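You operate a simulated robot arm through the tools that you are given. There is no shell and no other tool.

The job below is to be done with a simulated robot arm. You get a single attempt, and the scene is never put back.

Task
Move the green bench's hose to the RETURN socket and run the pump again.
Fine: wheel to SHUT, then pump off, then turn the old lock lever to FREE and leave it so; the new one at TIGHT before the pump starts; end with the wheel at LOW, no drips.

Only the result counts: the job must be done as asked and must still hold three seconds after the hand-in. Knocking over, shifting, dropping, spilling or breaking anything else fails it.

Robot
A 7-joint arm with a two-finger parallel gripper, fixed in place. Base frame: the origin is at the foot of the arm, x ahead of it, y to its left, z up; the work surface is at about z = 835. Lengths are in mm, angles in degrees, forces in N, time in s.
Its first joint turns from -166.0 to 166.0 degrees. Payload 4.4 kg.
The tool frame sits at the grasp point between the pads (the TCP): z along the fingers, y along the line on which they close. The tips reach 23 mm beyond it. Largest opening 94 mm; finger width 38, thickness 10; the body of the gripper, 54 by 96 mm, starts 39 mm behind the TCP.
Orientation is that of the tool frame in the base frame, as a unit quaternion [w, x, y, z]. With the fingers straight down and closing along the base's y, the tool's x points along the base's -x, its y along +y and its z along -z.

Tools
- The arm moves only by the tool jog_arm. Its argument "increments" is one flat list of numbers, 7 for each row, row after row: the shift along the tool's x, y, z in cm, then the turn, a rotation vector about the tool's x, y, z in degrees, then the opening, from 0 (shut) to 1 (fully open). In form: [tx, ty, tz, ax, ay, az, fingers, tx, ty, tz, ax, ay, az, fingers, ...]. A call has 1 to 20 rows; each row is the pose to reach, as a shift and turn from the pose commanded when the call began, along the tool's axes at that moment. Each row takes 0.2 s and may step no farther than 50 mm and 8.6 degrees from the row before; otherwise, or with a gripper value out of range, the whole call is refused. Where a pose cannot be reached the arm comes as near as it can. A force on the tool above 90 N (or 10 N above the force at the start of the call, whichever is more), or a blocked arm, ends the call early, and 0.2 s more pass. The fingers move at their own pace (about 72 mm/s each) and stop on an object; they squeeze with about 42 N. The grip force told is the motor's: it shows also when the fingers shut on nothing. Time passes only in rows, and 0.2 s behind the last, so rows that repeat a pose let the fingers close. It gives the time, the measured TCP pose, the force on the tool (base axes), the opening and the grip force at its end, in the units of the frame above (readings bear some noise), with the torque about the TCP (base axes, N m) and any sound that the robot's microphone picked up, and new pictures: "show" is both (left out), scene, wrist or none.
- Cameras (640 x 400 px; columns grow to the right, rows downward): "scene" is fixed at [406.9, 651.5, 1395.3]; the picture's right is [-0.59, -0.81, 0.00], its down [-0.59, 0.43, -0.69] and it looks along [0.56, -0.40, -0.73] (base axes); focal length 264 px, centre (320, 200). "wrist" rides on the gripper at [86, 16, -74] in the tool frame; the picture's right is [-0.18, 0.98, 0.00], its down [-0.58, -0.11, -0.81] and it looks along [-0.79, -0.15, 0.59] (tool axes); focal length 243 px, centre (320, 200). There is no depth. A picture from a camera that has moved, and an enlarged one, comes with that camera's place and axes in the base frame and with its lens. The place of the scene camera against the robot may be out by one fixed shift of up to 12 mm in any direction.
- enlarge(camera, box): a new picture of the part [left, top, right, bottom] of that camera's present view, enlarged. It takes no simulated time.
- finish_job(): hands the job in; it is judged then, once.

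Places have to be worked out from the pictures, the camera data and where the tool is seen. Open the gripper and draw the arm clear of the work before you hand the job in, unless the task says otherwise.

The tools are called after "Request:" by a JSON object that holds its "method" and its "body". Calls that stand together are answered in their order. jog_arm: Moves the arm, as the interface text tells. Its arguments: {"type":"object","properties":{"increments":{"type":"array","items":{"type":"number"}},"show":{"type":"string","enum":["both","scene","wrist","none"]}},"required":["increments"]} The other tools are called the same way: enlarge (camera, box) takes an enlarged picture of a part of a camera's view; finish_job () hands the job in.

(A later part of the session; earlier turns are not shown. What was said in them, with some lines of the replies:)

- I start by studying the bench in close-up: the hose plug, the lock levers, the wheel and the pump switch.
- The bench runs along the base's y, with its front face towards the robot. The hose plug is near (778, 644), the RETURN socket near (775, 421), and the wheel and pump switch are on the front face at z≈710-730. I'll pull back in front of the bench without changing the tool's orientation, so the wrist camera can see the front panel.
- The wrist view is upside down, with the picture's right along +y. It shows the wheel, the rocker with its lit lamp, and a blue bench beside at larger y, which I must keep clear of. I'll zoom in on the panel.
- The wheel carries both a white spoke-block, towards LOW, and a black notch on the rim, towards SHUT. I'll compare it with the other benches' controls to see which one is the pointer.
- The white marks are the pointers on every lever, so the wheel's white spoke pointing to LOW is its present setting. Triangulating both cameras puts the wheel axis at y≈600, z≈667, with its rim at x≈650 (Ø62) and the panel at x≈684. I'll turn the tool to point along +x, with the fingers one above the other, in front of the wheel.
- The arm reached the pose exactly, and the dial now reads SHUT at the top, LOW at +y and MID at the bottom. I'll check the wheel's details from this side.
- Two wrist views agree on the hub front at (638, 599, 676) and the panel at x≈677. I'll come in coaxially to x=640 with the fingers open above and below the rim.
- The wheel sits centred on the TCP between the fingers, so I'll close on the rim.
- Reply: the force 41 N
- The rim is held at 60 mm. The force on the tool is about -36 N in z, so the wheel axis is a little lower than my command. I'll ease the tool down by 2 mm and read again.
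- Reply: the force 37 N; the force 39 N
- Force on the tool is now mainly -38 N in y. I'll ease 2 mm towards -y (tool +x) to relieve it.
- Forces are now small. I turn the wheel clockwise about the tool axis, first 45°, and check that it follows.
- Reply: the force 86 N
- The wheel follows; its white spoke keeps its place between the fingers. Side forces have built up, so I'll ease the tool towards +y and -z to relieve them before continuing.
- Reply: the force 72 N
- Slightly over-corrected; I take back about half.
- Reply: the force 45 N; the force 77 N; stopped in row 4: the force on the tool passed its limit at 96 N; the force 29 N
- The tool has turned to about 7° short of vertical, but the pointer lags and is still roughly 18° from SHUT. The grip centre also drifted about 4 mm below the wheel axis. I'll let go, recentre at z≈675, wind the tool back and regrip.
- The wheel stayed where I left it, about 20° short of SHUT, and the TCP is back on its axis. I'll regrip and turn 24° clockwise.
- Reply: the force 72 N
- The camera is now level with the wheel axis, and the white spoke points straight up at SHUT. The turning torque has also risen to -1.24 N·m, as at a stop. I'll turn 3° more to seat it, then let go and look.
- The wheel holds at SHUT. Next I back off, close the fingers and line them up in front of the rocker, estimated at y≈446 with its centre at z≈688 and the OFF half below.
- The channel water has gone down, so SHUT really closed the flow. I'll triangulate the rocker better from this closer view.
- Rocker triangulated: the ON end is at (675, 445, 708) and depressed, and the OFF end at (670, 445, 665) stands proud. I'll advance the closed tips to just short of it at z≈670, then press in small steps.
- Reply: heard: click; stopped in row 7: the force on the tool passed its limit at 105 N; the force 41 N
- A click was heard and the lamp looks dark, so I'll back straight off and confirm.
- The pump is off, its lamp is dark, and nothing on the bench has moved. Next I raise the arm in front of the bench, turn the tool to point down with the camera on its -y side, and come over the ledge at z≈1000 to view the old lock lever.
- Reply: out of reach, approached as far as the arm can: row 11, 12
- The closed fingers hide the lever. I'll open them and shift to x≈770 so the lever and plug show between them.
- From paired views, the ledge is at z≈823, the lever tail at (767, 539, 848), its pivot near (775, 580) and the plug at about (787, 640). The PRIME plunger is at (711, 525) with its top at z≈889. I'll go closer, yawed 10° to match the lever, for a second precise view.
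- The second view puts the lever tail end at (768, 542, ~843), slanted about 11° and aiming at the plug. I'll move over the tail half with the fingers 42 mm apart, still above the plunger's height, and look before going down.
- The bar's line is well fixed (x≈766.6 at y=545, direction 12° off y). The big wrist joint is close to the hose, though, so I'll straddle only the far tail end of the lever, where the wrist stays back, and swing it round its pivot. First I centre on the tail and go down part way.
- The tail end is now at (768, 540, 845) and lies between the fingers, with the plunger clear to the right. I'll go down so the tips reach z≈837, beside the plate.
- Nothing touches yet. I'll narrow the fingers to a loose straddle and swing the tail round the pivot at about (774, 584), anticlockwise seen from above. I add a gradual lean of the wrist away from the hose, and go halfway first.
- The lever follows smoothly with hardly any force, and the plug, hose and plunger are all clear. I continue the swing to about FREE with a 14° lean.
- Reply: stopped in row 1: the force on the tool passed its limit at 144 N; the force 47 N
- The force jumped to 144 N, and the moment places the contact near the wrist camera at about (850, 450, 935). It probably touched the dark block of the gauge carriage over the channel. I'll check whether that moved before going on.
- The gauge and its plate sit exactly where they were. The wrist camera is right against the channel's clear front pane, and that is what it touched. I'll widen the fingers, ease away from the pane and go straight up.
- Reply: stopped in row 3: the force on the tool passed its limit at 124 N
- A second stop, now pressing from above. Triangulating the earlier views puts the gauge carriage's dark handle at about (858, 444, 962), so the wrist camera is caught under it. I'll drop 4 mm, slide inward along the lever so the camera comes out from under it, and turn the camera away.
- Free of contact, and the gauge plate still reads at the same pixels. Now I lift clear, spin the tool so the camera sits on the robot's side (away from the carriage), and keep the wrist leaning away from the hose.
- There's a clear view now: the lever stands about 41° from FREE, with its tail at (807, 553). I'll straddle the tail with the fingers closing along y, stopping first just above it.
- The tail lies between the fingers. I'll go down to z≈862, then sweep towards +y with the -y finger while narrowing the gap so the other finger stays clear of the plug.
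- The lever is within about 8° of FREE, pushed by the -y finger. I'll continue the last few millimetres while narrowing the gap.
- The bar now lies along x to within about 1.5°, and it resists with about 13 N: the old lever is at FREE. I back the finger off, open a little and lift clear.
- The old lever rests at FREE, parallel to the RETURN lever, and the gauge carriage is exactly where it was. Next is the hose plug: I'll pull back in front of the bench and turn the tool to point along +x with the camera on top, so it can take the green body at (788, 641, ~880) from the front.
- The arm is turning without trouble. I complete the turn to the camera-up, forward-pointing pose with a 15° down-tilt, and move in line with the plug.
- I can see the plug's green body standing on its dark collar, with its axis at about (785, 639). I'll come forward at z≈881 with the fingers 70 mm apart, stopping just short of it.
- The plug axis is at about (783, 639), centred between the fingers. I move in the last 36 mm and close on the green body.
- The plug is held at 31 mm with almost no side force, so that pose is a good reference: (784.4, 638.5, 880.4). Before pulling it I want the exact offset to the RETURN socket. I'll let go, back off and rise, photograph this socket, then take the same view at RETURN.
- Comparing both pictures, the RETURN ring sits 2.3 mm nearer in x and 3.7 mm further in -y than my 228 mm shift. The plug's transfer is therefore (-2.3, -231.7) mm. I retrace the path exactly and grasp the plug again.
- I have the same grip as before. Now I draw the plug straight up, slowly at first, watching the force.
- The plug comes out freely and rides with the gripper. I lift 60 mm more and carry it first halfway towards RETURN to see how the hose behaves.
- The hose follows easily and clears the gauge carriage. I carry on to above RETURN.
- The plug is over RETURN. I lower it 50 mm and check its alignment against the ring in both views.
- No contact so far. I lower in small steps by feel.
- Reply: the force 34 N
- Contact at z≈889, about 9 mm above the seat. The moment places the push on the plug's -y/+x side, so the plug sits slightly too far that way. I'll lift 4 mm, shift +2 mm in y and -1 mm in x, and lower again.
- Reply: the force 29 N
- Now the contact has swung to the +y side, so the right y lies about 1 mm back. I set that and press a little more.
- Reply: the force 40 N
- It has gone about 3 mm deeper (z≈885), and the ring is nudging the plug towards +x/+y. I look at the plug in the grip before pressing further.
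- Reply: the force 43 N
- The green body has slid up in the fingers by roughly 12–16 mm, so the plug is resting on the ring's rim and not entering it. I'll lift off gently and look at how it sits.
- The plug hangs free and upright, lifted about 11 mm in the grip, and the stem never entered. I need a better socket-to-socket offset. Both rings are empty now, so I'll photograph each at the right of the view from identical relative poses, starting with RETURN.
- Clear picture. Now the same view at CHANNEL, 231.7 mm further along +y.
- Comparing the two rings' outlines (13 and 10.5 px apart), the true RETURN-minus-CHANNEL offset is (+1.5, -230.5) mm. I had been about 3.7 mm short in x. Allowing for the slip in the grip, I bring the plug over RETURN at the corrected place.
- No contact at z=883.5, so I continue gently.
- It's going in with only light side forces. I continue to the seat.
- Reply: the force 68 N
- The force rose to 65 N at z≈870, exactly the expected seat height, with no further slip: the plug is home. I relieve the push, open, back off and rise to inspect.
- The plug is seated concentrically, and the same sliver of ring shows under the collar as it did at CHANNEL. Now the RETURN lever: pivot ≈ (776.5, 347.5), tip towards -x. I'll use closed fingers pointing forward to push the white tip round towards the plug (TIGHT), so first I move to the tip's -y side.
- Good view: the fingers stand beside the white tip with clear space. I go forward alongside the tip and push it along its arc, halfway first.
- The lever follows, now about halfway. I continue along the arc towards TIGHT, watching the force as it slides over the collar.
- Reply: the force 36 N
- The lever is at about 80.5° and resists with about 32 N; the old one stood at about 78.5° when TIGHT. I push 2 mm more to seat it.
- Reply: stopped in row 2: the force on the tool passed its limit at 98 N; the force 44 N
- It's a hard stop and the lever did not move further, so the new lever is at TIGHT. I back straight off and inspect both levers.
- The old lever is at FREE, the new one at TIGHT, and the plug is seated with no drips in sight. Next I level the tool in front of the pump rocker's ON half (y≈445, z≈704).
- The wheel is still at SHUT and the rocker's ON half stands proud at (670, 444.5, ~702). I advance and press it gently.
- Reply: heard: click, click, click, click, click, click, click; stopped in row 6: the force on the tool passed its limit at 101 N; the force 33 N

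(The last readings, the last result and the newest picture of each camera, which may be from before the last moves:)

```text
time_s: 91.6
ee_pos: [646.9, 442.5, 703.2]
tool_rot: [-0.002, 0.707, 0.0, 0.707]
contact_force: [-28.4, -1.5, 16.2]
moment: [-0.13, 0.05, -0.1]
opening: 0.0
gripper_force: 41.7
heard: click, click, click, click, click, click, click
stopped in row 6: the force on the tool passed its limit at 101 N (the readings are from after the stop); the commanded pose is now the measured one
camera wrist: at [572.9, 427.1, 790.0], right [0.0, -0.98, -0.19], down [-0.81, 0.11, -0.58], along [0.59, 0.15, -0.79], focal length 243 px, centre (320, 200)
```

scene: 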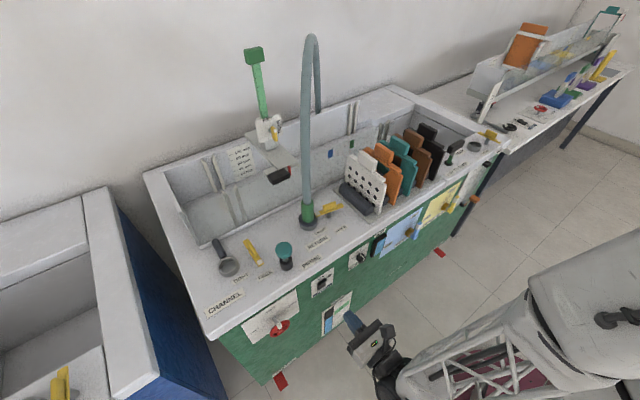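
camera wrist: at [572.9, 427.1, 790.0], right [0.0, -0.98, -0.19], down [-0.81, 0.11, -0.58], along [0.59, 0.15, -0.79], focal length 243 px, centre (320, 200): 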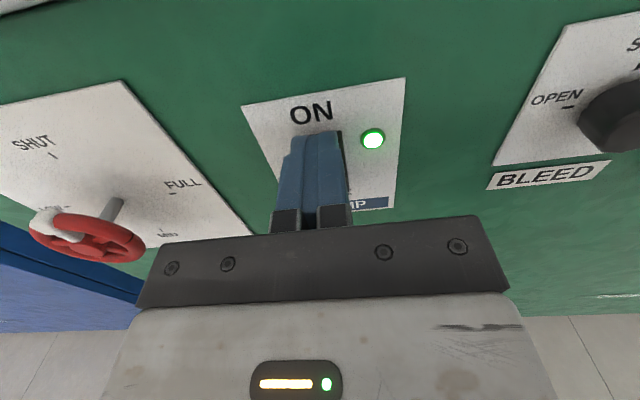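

The lamp is green after several clicks. I back straight off and confirm it stays ON.

Request:
{"method": "jog_arm", "body": {"increments": [0, 0, -2, 0, 0, 0, 0, 0, 0, -6, 0, 0, 0, 0, 0, 0, -10, 0, 0, 0, 0, 0, 0, -11, 0, 0, 0, 0], "show": "both"}}

Request:
{"method": "enlarge", "body": {"camera": "wrist", "box": [80, 0, 400, 180]}}

Request:
{"method": "enlarge", "body": {"camera": "scene", "box": [190, 150, 390, 350]}}

```text
time_s: 92.6
ee_pos: [536.5, 442.6, 702.3]
tool_rot: [-0.002, 0.707, 0.0, 0.707]
contact_force: [0.1, 0.1, -0.4]
moment: [0.0, -0.01, 0.0]
opening: 0.1
gripper_force: 41.9
heard: click
camera wrist: at [462.6, 426.7, 790.2], right [0.0, -0.98, -0.19], down [-0.81, 0.11, -0.58], along [0.59, 0.15, -0.79], focal length 243 px, centre (320, 200)
```

scene: 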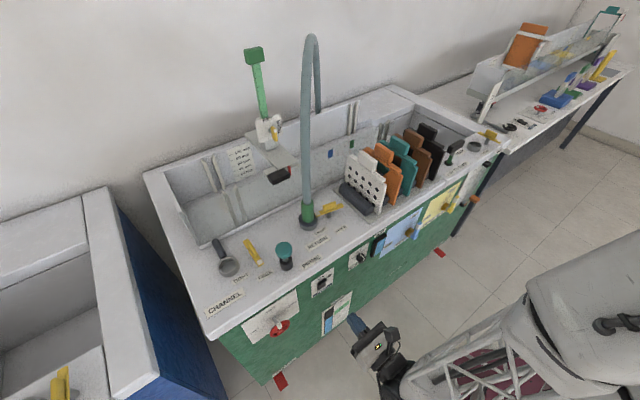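
wrist: 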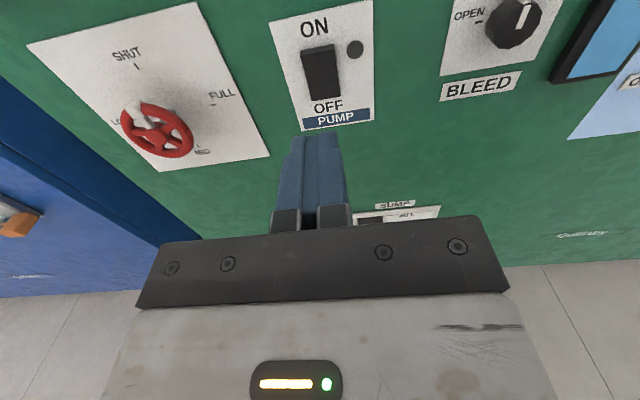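

```text
2.00 times, centred on (240, 90) of wrist
camera zoom: at [462.6, 426.7, 790.2], right [0.0, -0.98, -0.19], down [-0.81, 0.11, -0.58], along [0.59, 0.15, -0.79], focal length 485 px, centre (480, 420)
```

zoom: 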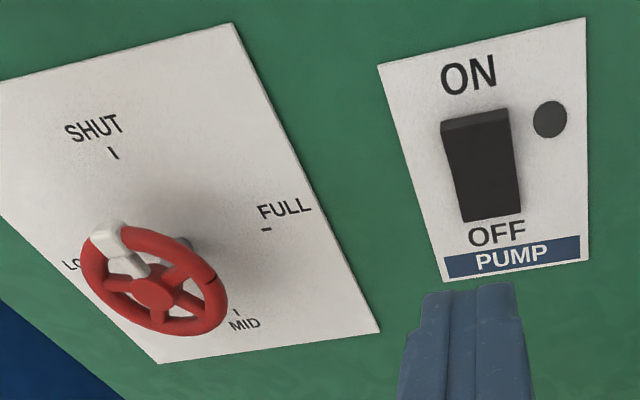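

```text
2.00 times, centred on (290, 250) of scene
camera zoom: at [406.9, 651.5, 1395.3], right [-0.59, -0.81, 0.0], down [-0.59, 0.43, -0.69], along [0.56, -0.4, -0.73], focal length 528 px, centre (380, 100)
```

zoom: 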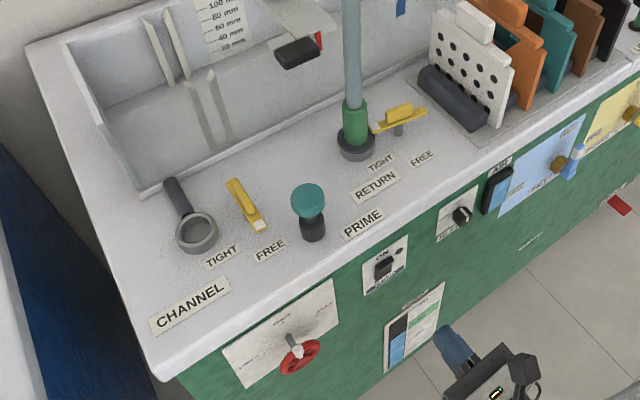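

On release it clicked back to OFF: my flat fingertip had covered the rocker's middle and balanced it there. I'll press nearer the top edge with the tool tilted 12° down, so the upper part of the tip drives the ON end fully in.

Request:
{"method": "jog_arm", "body": {"increments": [0.45, -0.1, 3, 0, -6, 0, 0, 0.87, -0.2, 7, 0, -12, 0, 0, 0.87, -0.2, 10.4, 0, -12, 0, 0, 0.87, -0.2, 10.7, 0, -12, 0, 0, 0.87, -0.2, 10.9, 0, -12, 0, 0, 0.87, -0.2, 11.05, 0, -12, 0, 0], "show": "wrist"}}

```text
time_s: 94.0
ee_pos: [647.8, 445.6, 711.1]
tool_rot: [-0.001, 0.777, 0.0, 0.63]
contact_force: [0.2, -1.1, 0.4]
moment: [0.04, 0.05, 0.01]
opening: 0.0
gripper_force: 42.2
heard: click
camera wrist: at [593.9, 429.4, 812.4], right [-0.04, -0.98, -0.18], down [-0.91, 0.11, -0.4], along [0.41, 0.15, -0.9], focal length 243 px, centre (320, 200)
```

wrist: 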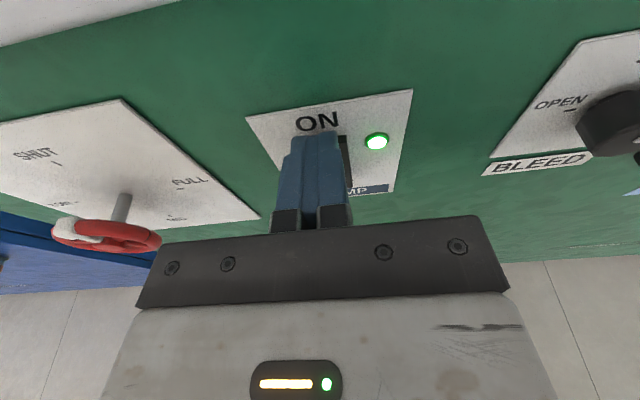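

One clean click, the lamp is green, and there is no residual force: it snapped over. I back off and confirm.

Request:
{"method": "jog_arm", "body": {"increments": [-0.42, 0, -1.96, 0, 0, 0, 0, -1.25, 0, -5.87, 0, 0, 0, 0, -2.08, 0, -9.78, 0, 0, 0, 0, -2.5, 0, -11.74, 0, 0, 0, 0], "show": "both"}}

Request:
{"method": "enlarge", "body": {"camera": "wrist", "box": [80, 0, 400, 180]}}

Request:
{"method": "enlarge", "body": {"camera": "scene", "box": [190, 150, 390, 350]}}

```text
time_s: 95.0
ee_pos: [526.4, 447.0, 712.2]
tool_rot: [-0.002, 0.777, 0.0, 0.629]
contact_force: [0.1, 0.6, 0.0]
moment: [0.0, -0.02, -0.02]
opening: 0.2
gripper_force: 41.8
camera wrist: at [472.5, 430.2, 813.3], right [-0.04, -0.98, -0.18], down [-0.91, 0.11, -0.4], along [0.41, 0.15, -0.9], focal length 243 px, centre (320, 200)
```

scene: 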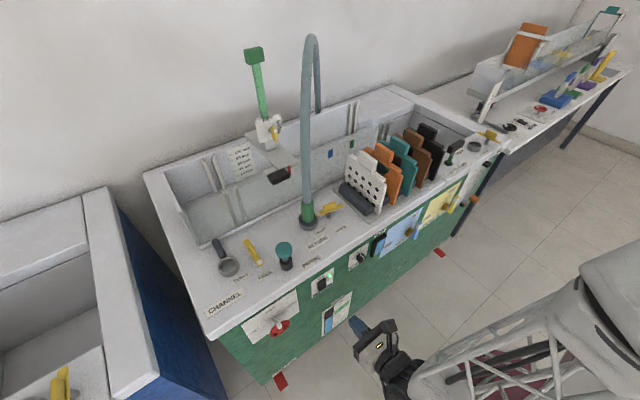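
wrist: 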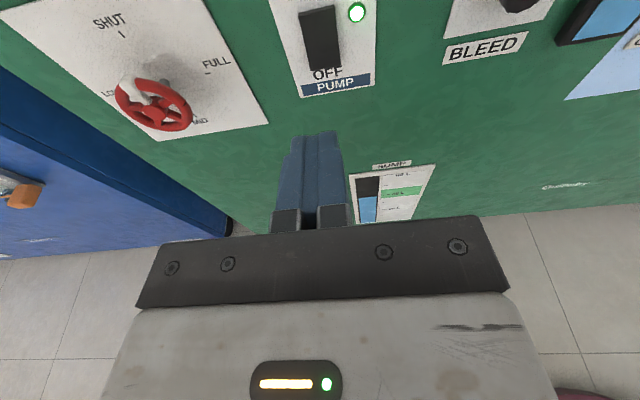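

```text
2.00 times, centred on (240, 90) of wrist
camera zoom: at [472.5, 430.2, 813.3], right [-0.04, -0.98, -0.18], down [-0.91, 0.11, -0.4], along [0.41, 0.15, -0.9], focal length 485 px, centre (480, 420)
```

zoom: 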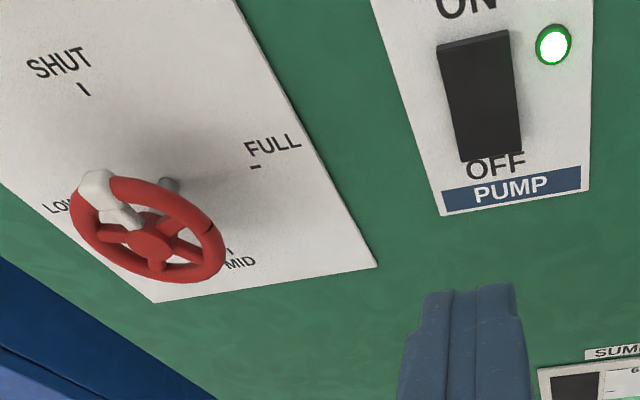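

```text
2.00 times, centred on (290, 250) of scene
camera zoom: at [406.9, 651.5, 1395.3], right [-0.59, -0.81, 0.0], down [-0.59, 0.43, -0.69], along [0.56, -0.4, -0.73], focal length 528 px, centre (380, 100)
```

zoom: 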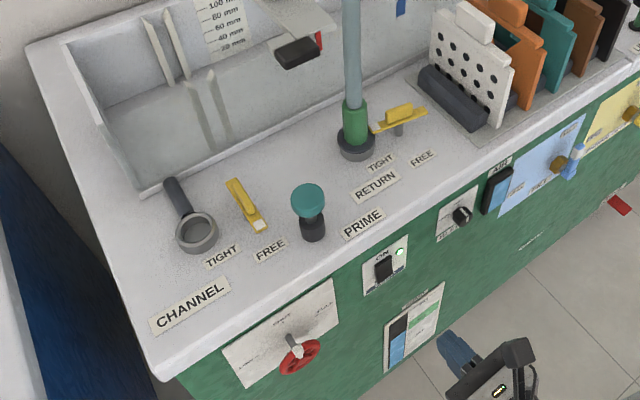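

The pump is ON: lamp lit, rocker latched. Last is the wheel, from SHUT back to LOW (anticlockwise). I move in front of it and roll the hand so the fingers straddle the rim clear of the white block.

Request:
{"method": "jog_arm", "body": {"increments": [-0.84, -3.81, 0.53, 0, 3, 0, 0.3, -1.67, -7.63, 1.05, 0, 6, 0, 0.7, -2.5, -11.44, 1.58, 0, 9, 0, 1, -3.34, -15.25, 2.1, 0, 12, 0, 1, -3.34, -15.25, 2.1, 0, 12, 0, 1], "show": "none"}}

Request:
{"method": "jog_arm", "body": {"increments": [0, 0, 0, 0, 0, 8.5, 1, 0, 0, 0, 0, 0, 17, 1, 0, 0, 0, 0, 0, 25.5, 1, 0, 0, 0, 0, 0, 34, 1, 0, 0, 0, 0, 0, 42.5, 1, 0, 0, 0, 0, 0, 51, 1, 0, 0, 0, 0, 0, 59.5, 1, 0, 0, 0, 0, 0, 68, 1, 0, 0, 0, 0, 0, 76.5, 1, 0, 0, 0, 0, 0, 85, 1, 0, 0, 0, 0, 0, 93.5, 1, 0, 0, 0, 0, 0, 102, 1, 0, 0, 0, 0, 0, 110.5, 1, 0, 0, 0, 0, 0, 119, 1, 0, 0, 0, 0, 0, 127.5, 1, 0, 0, 0, 0, 0, 135, 1, 0, 0, 0, 0, 0, 135, 1], "show": "both"}}

```text
time_s: 96.2
ee_pos: [542.2, 599.3, 675.5]
tool_rot: [-0.001, 0.707, 0.001, 0.707]
contact_force: [0.6, -0.1, -0.1]
moment: [-0.02, -0.04, -0.03]
opening: 93.7
gripper_force: 0.0
```

```text
time_s: 99.8
ee_pos: [541.6, 597.6, 674.9]
tool_rot: [0.654, -0.27, 0.653, -0.269]
contact_force: [-1.0, -1.0, -0.1]
moment: [-0.04, 0.04, 0.01]
opening: 93.9
gripper_force: 0.2
camera wrist: at [467.6, 547.8, 602.5], right [0.0, 0.83, -0.56], down [-0.81, 0.33, 0.49], along [0.59, 0.45, 0.67], focal length 243 px, centre (320, 200)
```

scene: 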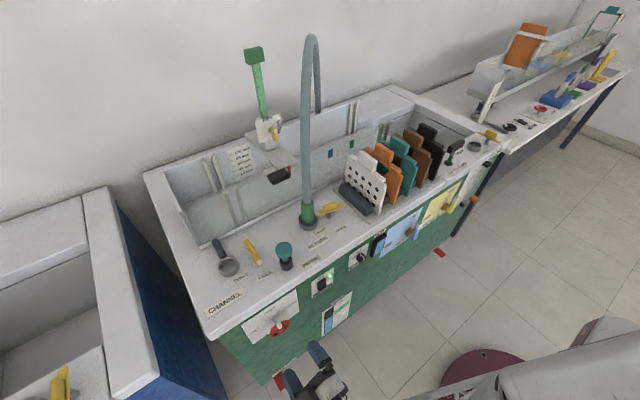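
wrist: 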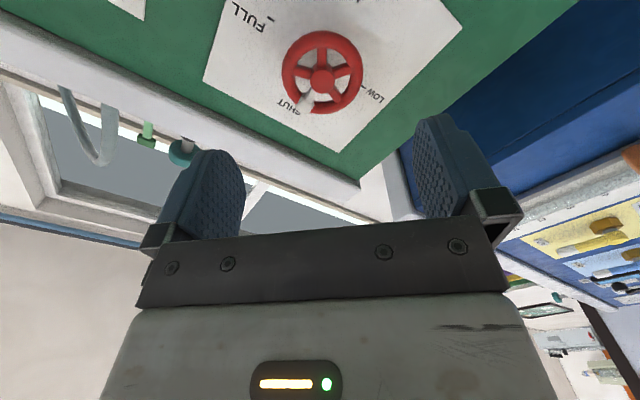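

Request:
{"method": "jog_arm", "body": {"increments": [-0.07, -0.07, 4, 0, 0, 0, 1, -0.07, -0.07, 7.5, 0, 0, 0, 1, -0.07, -0.07, 9.8, 0, 0, 0, 1, -0.07, -0.07, 9.8, 0, 0, 0, 1], "show": "wrist"}}

Request:
{"method": "enlarge", "body": {"camera": "wrist", "box": [240, 110, 400, 220]}}

```text
time_s: 100.8
ee_pos: [638.8, 598.3, 674.9]
tool_rot: [0.654, -0.271, 0.653, -0.269]
contact_force: [-0.8, 0.6, -0.2]
moment: [-0.02, -0.01, -0.01]
opening: 94.1
gripper_force: 0.1
camera wrist: at [566.4, 548.6, 602.8], right [0.0, 0.83, -0.56], down [-0.81, 0.33, 0.49], along [0.59, 0.46, 0.67], focal length 243 px, centre (320, 200)
```

wrist: 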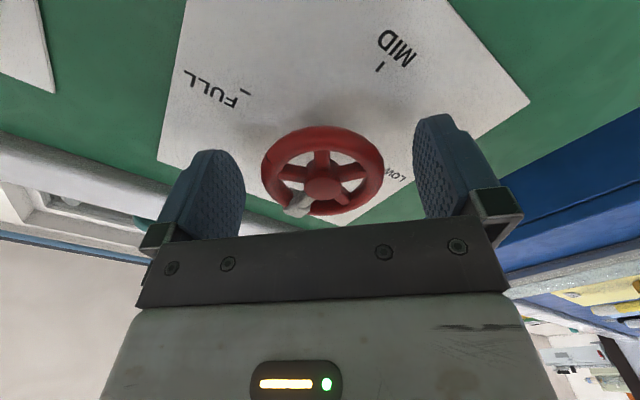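

```text
3.64 times, centred on (320, 165) of wrist
camera zoom: at [566.4, 548.6, 602.8], right [0.0, 0.83, -0.56], down [-0.81, 0.33, 0.49], along [0.59, 0.46, 0.67], focal length 882 px, centre (320, 327)
```

zoom: 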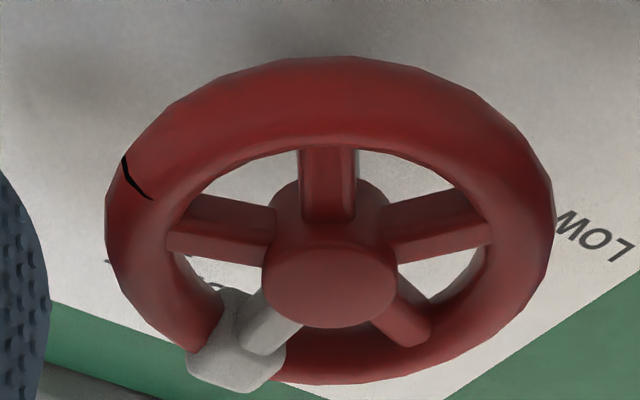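

The wheel is centred between the fingers and the white block is clear of the pads. I grip and turn 45° anticlockwise.

Request:
{"method": "jog_arm", "body": {"increments": [0, 0, 0, 0, 0, 0, 0.7, 0, 0, 0, 0, 0, 0, 0.3, 0, 0, 0, 0, 0, 0, 0.3, 0, 0, 0, 0, 0, 0, 0.3, 0, 0, 0, 0, 0, -5, 0.3, 0, 0, 0, 0, 0, -10, 0.3, 0, 0, 0, 0, 0, -15, 0.3, 0, 0, 0, 0, 0, -20, 0.3, 0, 0, 0, 0, 0, -25, 0.3, 0, 0, 0, 0, 0, -30, 0.3, 0, 0, 0, 0, 0, -35, 0.3, 0, 0, 0, 0, 0, -40, 0.3, 0, 0, 0, 0, 0, -45, 0.3], "show": "wrist"}}

Request:
{"method": "enlarge", "body": {"camera": "wrist", "box": [240, 110, 400, 220]}}

```text
time_s: 103.6
ee_pos: [639.0, 596.2, 674.8]
tool_rot: [0.501, -0.5, 0.5, -0.5]
contact_force: [-15.7, -27.4, 11.7]
moment: [0.03, 0.3, 0.02]
opening: 59.8
gripper_force: 44.4
camera wrist: at [565.4, 511.3, 659.8], right [0.0, 0.18, -0.98], down [-0.81, 0.58, 0.11], along [0.59, 0.79, 0.15], focal length 243 px, centre (320, 200)
```

wrist: 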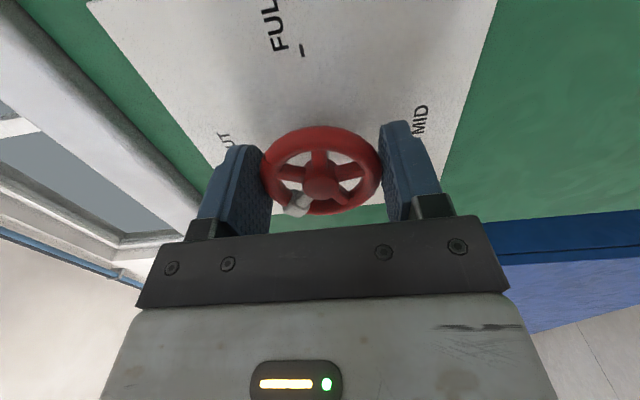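

```text
3.64 times, centred on (320, 165) of wrist
camera zoom: at [565.4, 511.3, 659.8], right [0.0, 0.18, -0.98], down [-0.81, 0.58, 0.11], along [0.59, 0.79, 0.15], focal length 882 px, centre (320, 327)
```

zoom: 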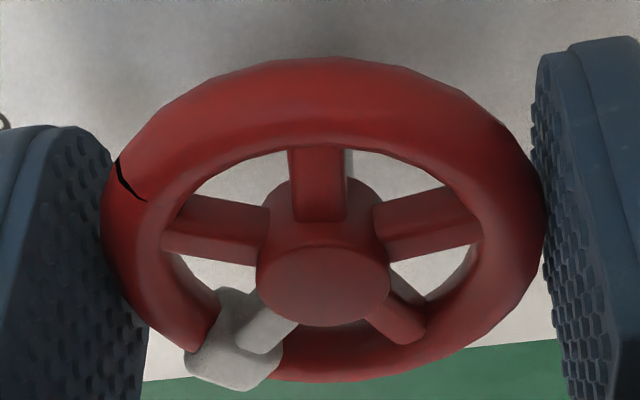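

No slip at all this time. I turn the remaining 45°.

Request:
{"method": "jog_arm", "body": {"increments": [0, 0, 0, 0, 0, -5, 0.3, 0, 0, 0, 0, 0, -10, 0.3, 0, 0, 0, 0, 0, -15, 0.3, 0, 0, 0, 0, 0, -20, 0.3, 0, 0, 0, 0, 0, -25, 0.3, 0, 0, 0, 0, 0, -30, 0.3, 0, 0, 0, 0, 0, -35, 0.3, 0, 0, 0, 0, 0, -40, 0.3, 0, 0, 0, 0, 0, -44, 0.3], "show": "both"}}

Request:
{"method": "enlarge", "body": {"camera": "wrist", "box": [240, 80, 400, 220]}}

Request:
{"method": "enlarge", "body": {"camera": "scene", "box": [230, 280, 350, 370]}}

```text
time_s: 105.6
ee_pos: [638.4, 599.1, 676.9]
tool_rot: [-0.278, 0.65, -0.277, 0.651]
contact_force: [-9.0, -7.2, 20.1]
moment: [0.04, -0.59, -0.97]
opening: 59.7
gripper_force: 44.9
camera wrist: at [565.7, 525.1, 725.5], right [0.0, -0.55, -0.84], down [-0.81, 0.49, -0.33], along [0.59, 0.68, -0.44], focal length 243 px, centre (320, 200)
```

scene: 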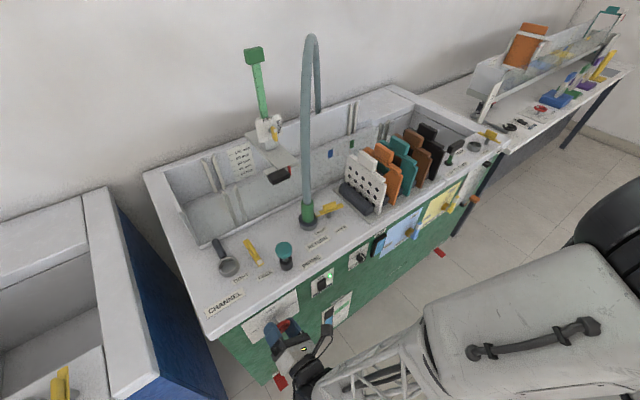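
wrist: 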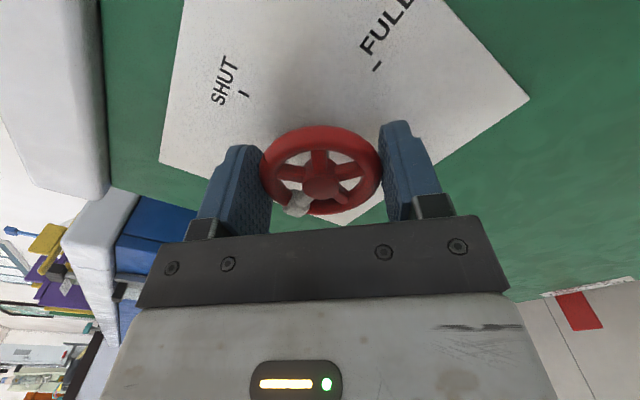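

```text
2.86 times, centred on (320, 150) of wrist
camera zoom: at [565.7, 525.1, 725.5], right [0.0, -0.55, -0.84], down [-0.81, 0.49, -0.33], along [0.59, 0.68, -0.44], focal length 693 px, centre (320, 343)
```

zoom: 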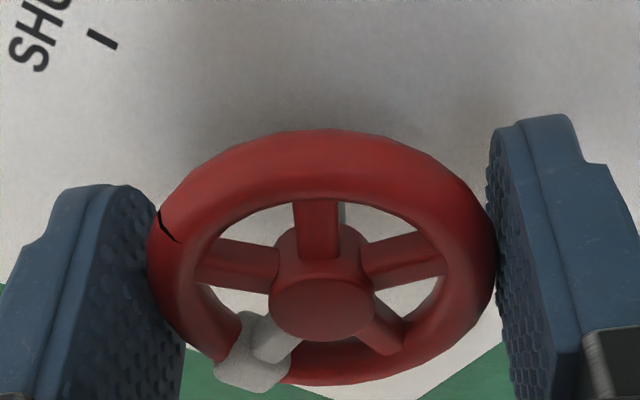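

```text
4.44 times, centred on (290, 325) of scene
camera zoom: at [406.9, 651.5, 1395.3], right [-0.59, -0.81, 0.0], down [-0.59, 0.43, -0.69], along [0.56, -0.4, -0.73], focal length 1173 px, centre (453, -356)
```

zoom: 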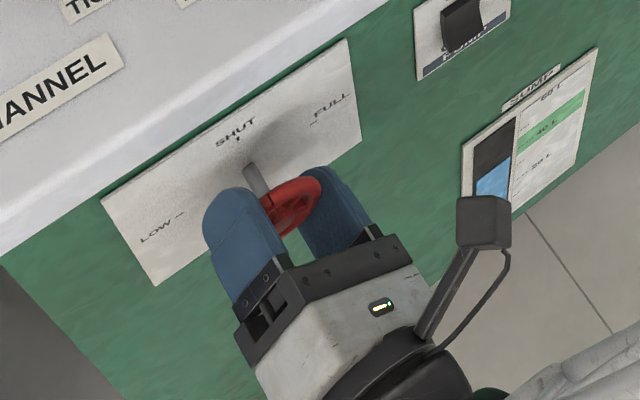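

The pattern in the grip is unchanged, so the wheel has turned about 89° and the spoke should point at LOW. I release, back off and check the whole bench.

Request:
{"method": "jog_arm", "body": {"increments": [0, 0, 0, 0, 0, 0, 0.9, 0, 0, 0, 0, 0, 0, 1, 0, 0, 0, 0, 0, 0, 1, 0, 0, -4, 0, 0, 0, 1, 0, 0, -8, 0, 0, 0, 1, 0, 0, -12, 0, 0, 0, 1, 0, 0, -16, 0, 0, 0, 1], "show": "both"}}

Request:
{"method": "enlarge", "body": {"camera": "wrist", "box": [200, 0, 440, 130]}}

Request:
{"method": "enlarge", "body": {"camera": "scene", "box": [230, 280, 350, 370]}}

Request:
{"method": "enlarge", "body": {"camera": "scene", "box": [190, 130, 400, 290]}}

```text
time_s: 107.2
ee_pos: [479.8, 595.9, 676.7]
tool_rot: [-0.277, 0.65, -0.277, 0.651]
contact_force: [-0.5, 0.0, 0.6]
moment: [0.01, 0.0, -0.04]
opening: 94.2
gripper_force: 0.0
camera wrist: at [406.5, 522.4, 725.4], right [0.0, -0.55, -0.84], down [-0.81, 0.49, -0.32], along [0.59, 0.67, -0.44], focal length 243 px, centre (320, 200)
```

scene: 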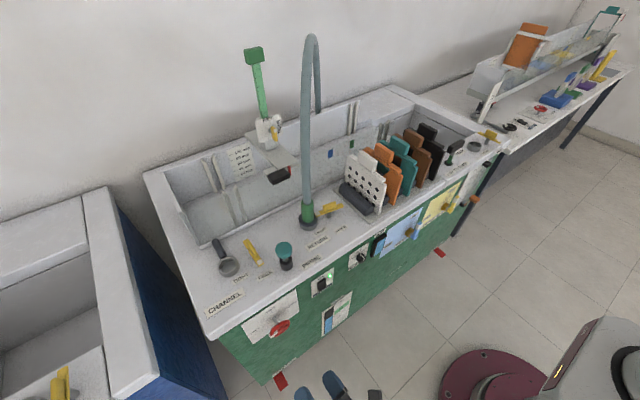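
wrist: 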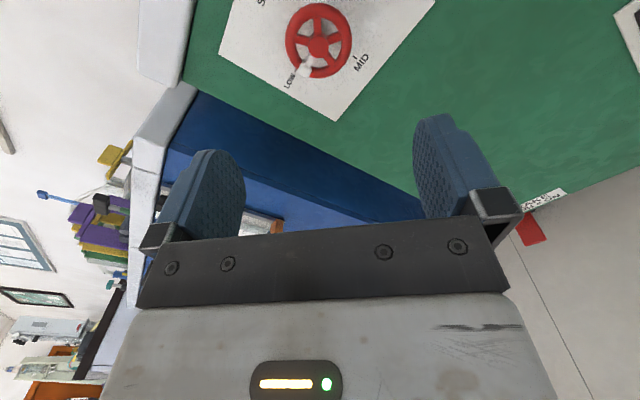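

```text
2.67 times, centred on (320, 65) of wrist
camera zoom: at [406.5, 522.4, 725.4], right [0.0, -0.55, -0.84], down [-0.81, 0.49, -0.32], along [0.59, 0.67, -0.44], focal length 647 px, centre (320, 560)
```

zoom: 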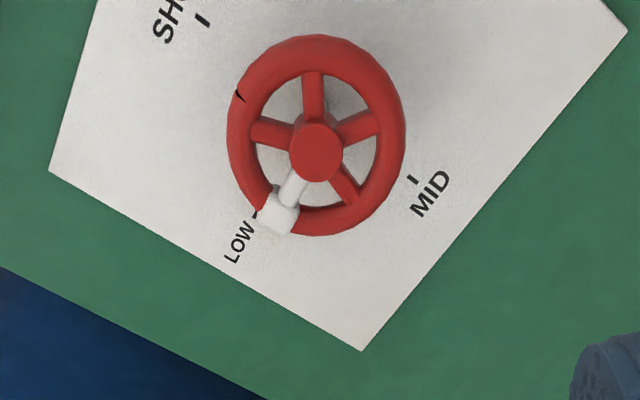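

```text
4.44 times, centred on (290, 325) of scene
camera zoom: at [406.9, 651.5, 1395.3], right [-0.59, -0.81, 0.0], down [-0.59, 0.43, -0.69], along [0.56, -0.4, -0.73], focal length 1173 px, centre (453, -356)
```

zoom: 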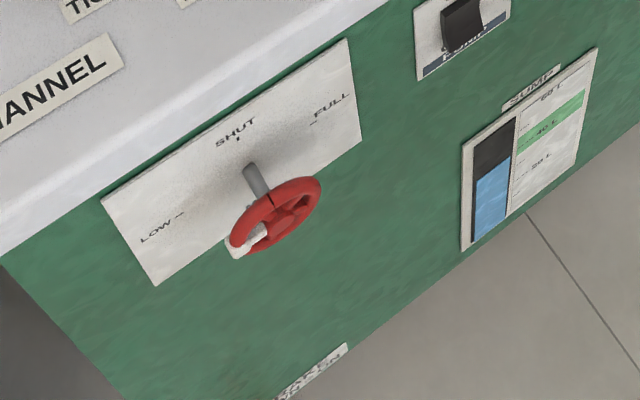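

```text
2.50 times, centred on (295, 210) of scene
camera zoom: at [406.9, 651.5, 1395.3], right [-0.59, -0.81, 0.0], down [-0.59, 0.43, -0.69], along [0.56, -0.4, -0.73], focal length 660 px, centre (382, 175)
```

zoom: 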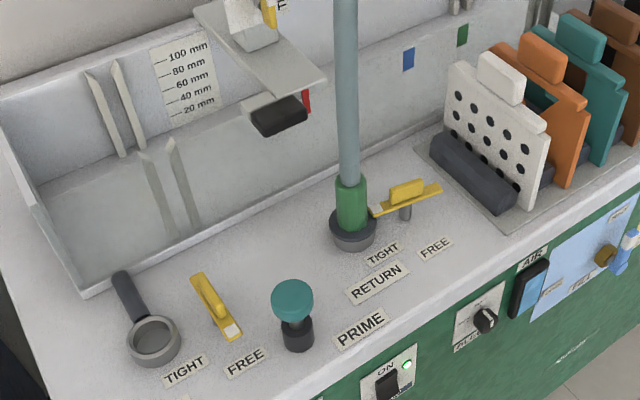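

The white block points at LOW, the pump lamp is lit, the levers are right, and I see no drips. I compare the wheel with its original picture to check the angle precisely.

Request:
{"method": "enlarge", "body": {"camera": "scene", "box": [230, 290, 326, 350]}}

Request:
{"method": "enlarge", "body": {"camera": "wrist", "box": [260, 0, 380, 90]}}

```text
6.67 times, centred on (278, 320) of scene
camera zoom: at [406.9, 651.5, 1395.3], right [-0.59, -0.81, 0.0], down [-0.59, 0.43, -0.69], along [0.56, -0.4, -0.73], focal length 1759 px, centre (600, -600)
```

zoom: 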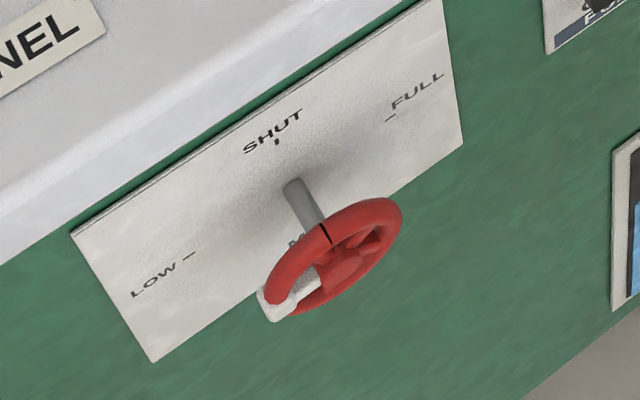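

```text
4.44 times, centred on (320, 45) of wrist
camera zoom: at [406.5, 522.4, 725.4], right [0.0, -0.55, -0.84], down [-0.81, 0.49, -0.32], along [0.59, 0.67, -0.44], focal length 1078 px, centre (320, 889)
```

zoom: 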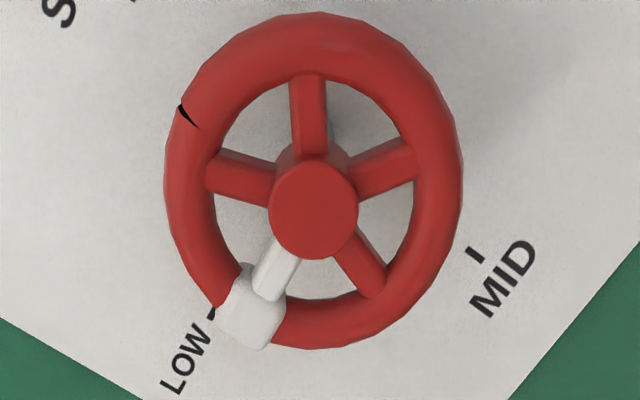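

The wheel matches its original LOW picture pixel for pixel, and the bench itself has not shifted. I draw the arm further back, let some seconds pass listening for drips, and inspect the joints once more.

Request:
{"method": "jog_arm", "body": {"increments": [0, 0, -4, 0, 0, 0, 1, 0, 0, -8, 0, 0, 0, 1, 0, 0, -10, 0, 0, 0, 1, 0, 0, -10, 0, 0, 0, 1, 0, 0, -10, 0, 0, 0, 1, 0, 0, -10, 0, 0, 0, 1, 0, 0, -10, 0, 0, 0, 1, 0, 0, -10, 0, 0, 0, 1, 0, 0, -10, 0, 0, 0, 1, 0, 0, -10, 0, 0, 0, 1, 0, 0, -10, 0, 0, 0, 1, 0, 0, -10, 0, 0, 0, 1, 0, 0, -10, 0, 0, 0, 1, 0, 0, -10, 0, 0, 0, 1, 0, 0, -10, 0, 0, 0, 1], "show": "both"}}

Request:
{"method": "enlarge", "body": {"camera": "scene", "box": [270, 150, 370, 230]}}

Request:
{"method": "enlarge", "body": {"camera": "scene", "box": [190, 200, 350, 300]}}

Request:
{"method": "enlarge", "body": {"camera": "scene", "box": [300, 220, 440, 350]}}

Request:
{"method": "enlarge", "body": {"camera": "scene", "box": [220, 90, 400, 210]}}

```text
time_s: 110.4
ee_pos: [379.1, 597.7, 673.0]
tool_rot: [-0.277, 0.651, -0.277, 0.65]
contact_force: [-0.3, -0.2, 0.6]
moment: [0.0, -0.02, -0.03]
opening: 93.8
gripper_force: 0.2
camera wrist: at [306.0, 524.0, 723.3], right [0.0, -0.55, -0.84], down [-0.81, 0.49, -0.32], along [0.59, 0.68, -0.44], focal length 243 px, centre (320, 200)
```

scene: 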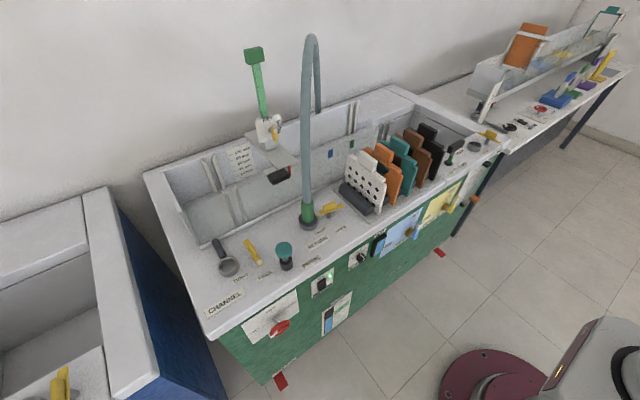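
wrist: 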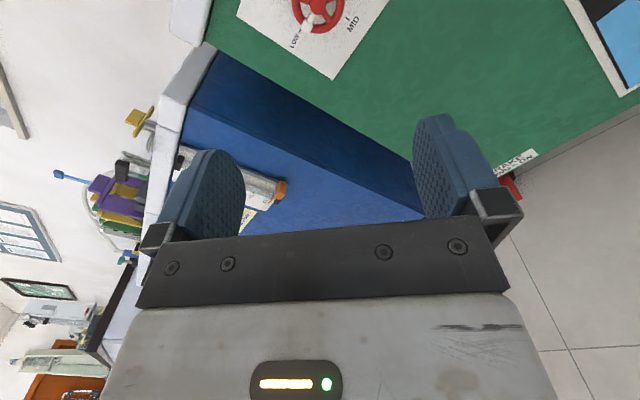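

```text
5.00 times, centred on (320, 190) of scene
camera zoom: at [406.9, 651.5, 1395.3], right [-0.59, -0.81, 0.0], down [-0.59, 0.43, -0.69], along [0.56, -0.4, -0.73], focal length 1320 px, centre (320, 250)
```

zoom: 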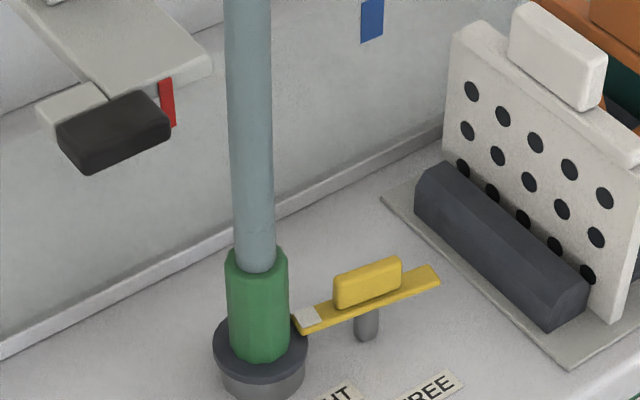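

```text
4.00 times, centred on (270, 250) of scene
camera zoom: at [406.9, 651.5, 1395.3], right [-0.59, -0.81, 0.0], down [-0.59, 0.43, -0.69], along [0.56, -0.4, -0.73], focal length 1056 px, centre (520, 0)
```

zoom: 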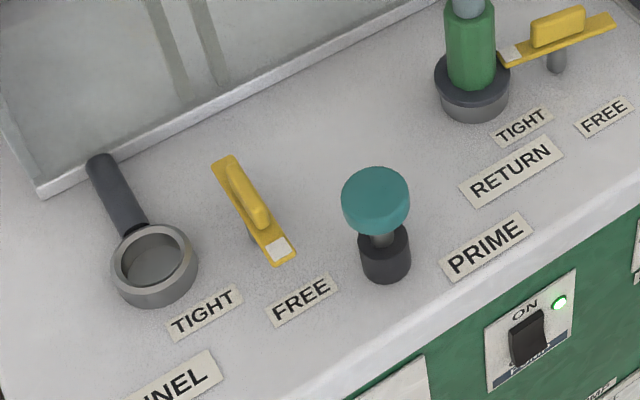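

```text
3.08 times, centred on (370, 285) of scene
camera zoom: at [406.9, 651.5, 1395.3], right [-0.59, -0.81, 0.0], down [-0.59, 0.43, -0.69], along [0.56, -0.4, -0.73], focal length 812 px, centre (166, -62)
```

zoom: 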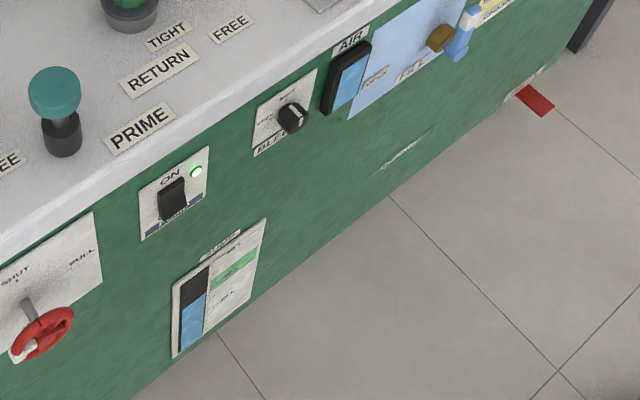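

```text
3.33 times, centred on (310, 150) of scene
camera zoom: at [406.9, 651.5, 1395.3], right [-0.59, -0.81, 0.0], down [-0.59, 0.43, -0.69], along [0.56, -0.4, -0.73], focal length 880 px, centre (353, 367)
```

zoom: 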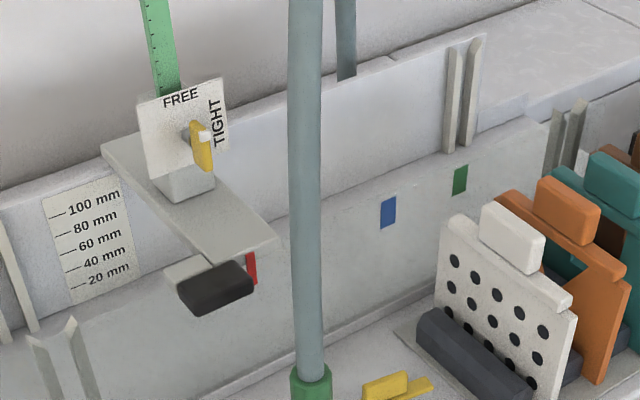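

The wheel is at LOW, the pump is on, the plug is seated in RETURN with its lever at TIGHT, and the old lever is at FREE. I see no drips, nothing else has moved, and the gripper is open and clear. I'm handing in.

Request:
{"method": "finish_job", "body": {}}

```text
The job is handed in.
```

The hose is now in the RETURN socket and the pump is running again. I have handed the job in; the tool gave no verdict back.

- **Shutdown:** I turned the wheel to SHUT first, then switched the pump off.
- **Old lock lever:** it is at FREE and I left it there.
- **New lock lever:** it was at TIGHT, against a hard stop, before I switched the pump on.
- **Pump:** my first press on the switch bounced on and off a few times and ended at OFF. The wheel was at SHUT and the new lever at TIGHT throughout. A second press latched it, and the lamp is lit.
- **Wheel:** it is back at LOW and matches its starting picture.
- **Drips:** I saw and heard none in the few seconds I watched before handing in.

- **Gauge carriage:** while I was turning the old lever, the wrist camera bumped the gauge carriage handle twice, at 144 N and 124 N. The carriage and gauge look unmoved in the pictures, before and after.
- **Plug:** the first try at seating it was a few millimetres off and pressed on the socket rim. I lifted it, re-measured and seated it fully.

The gripper is open and the arm is drawn back from the bench.
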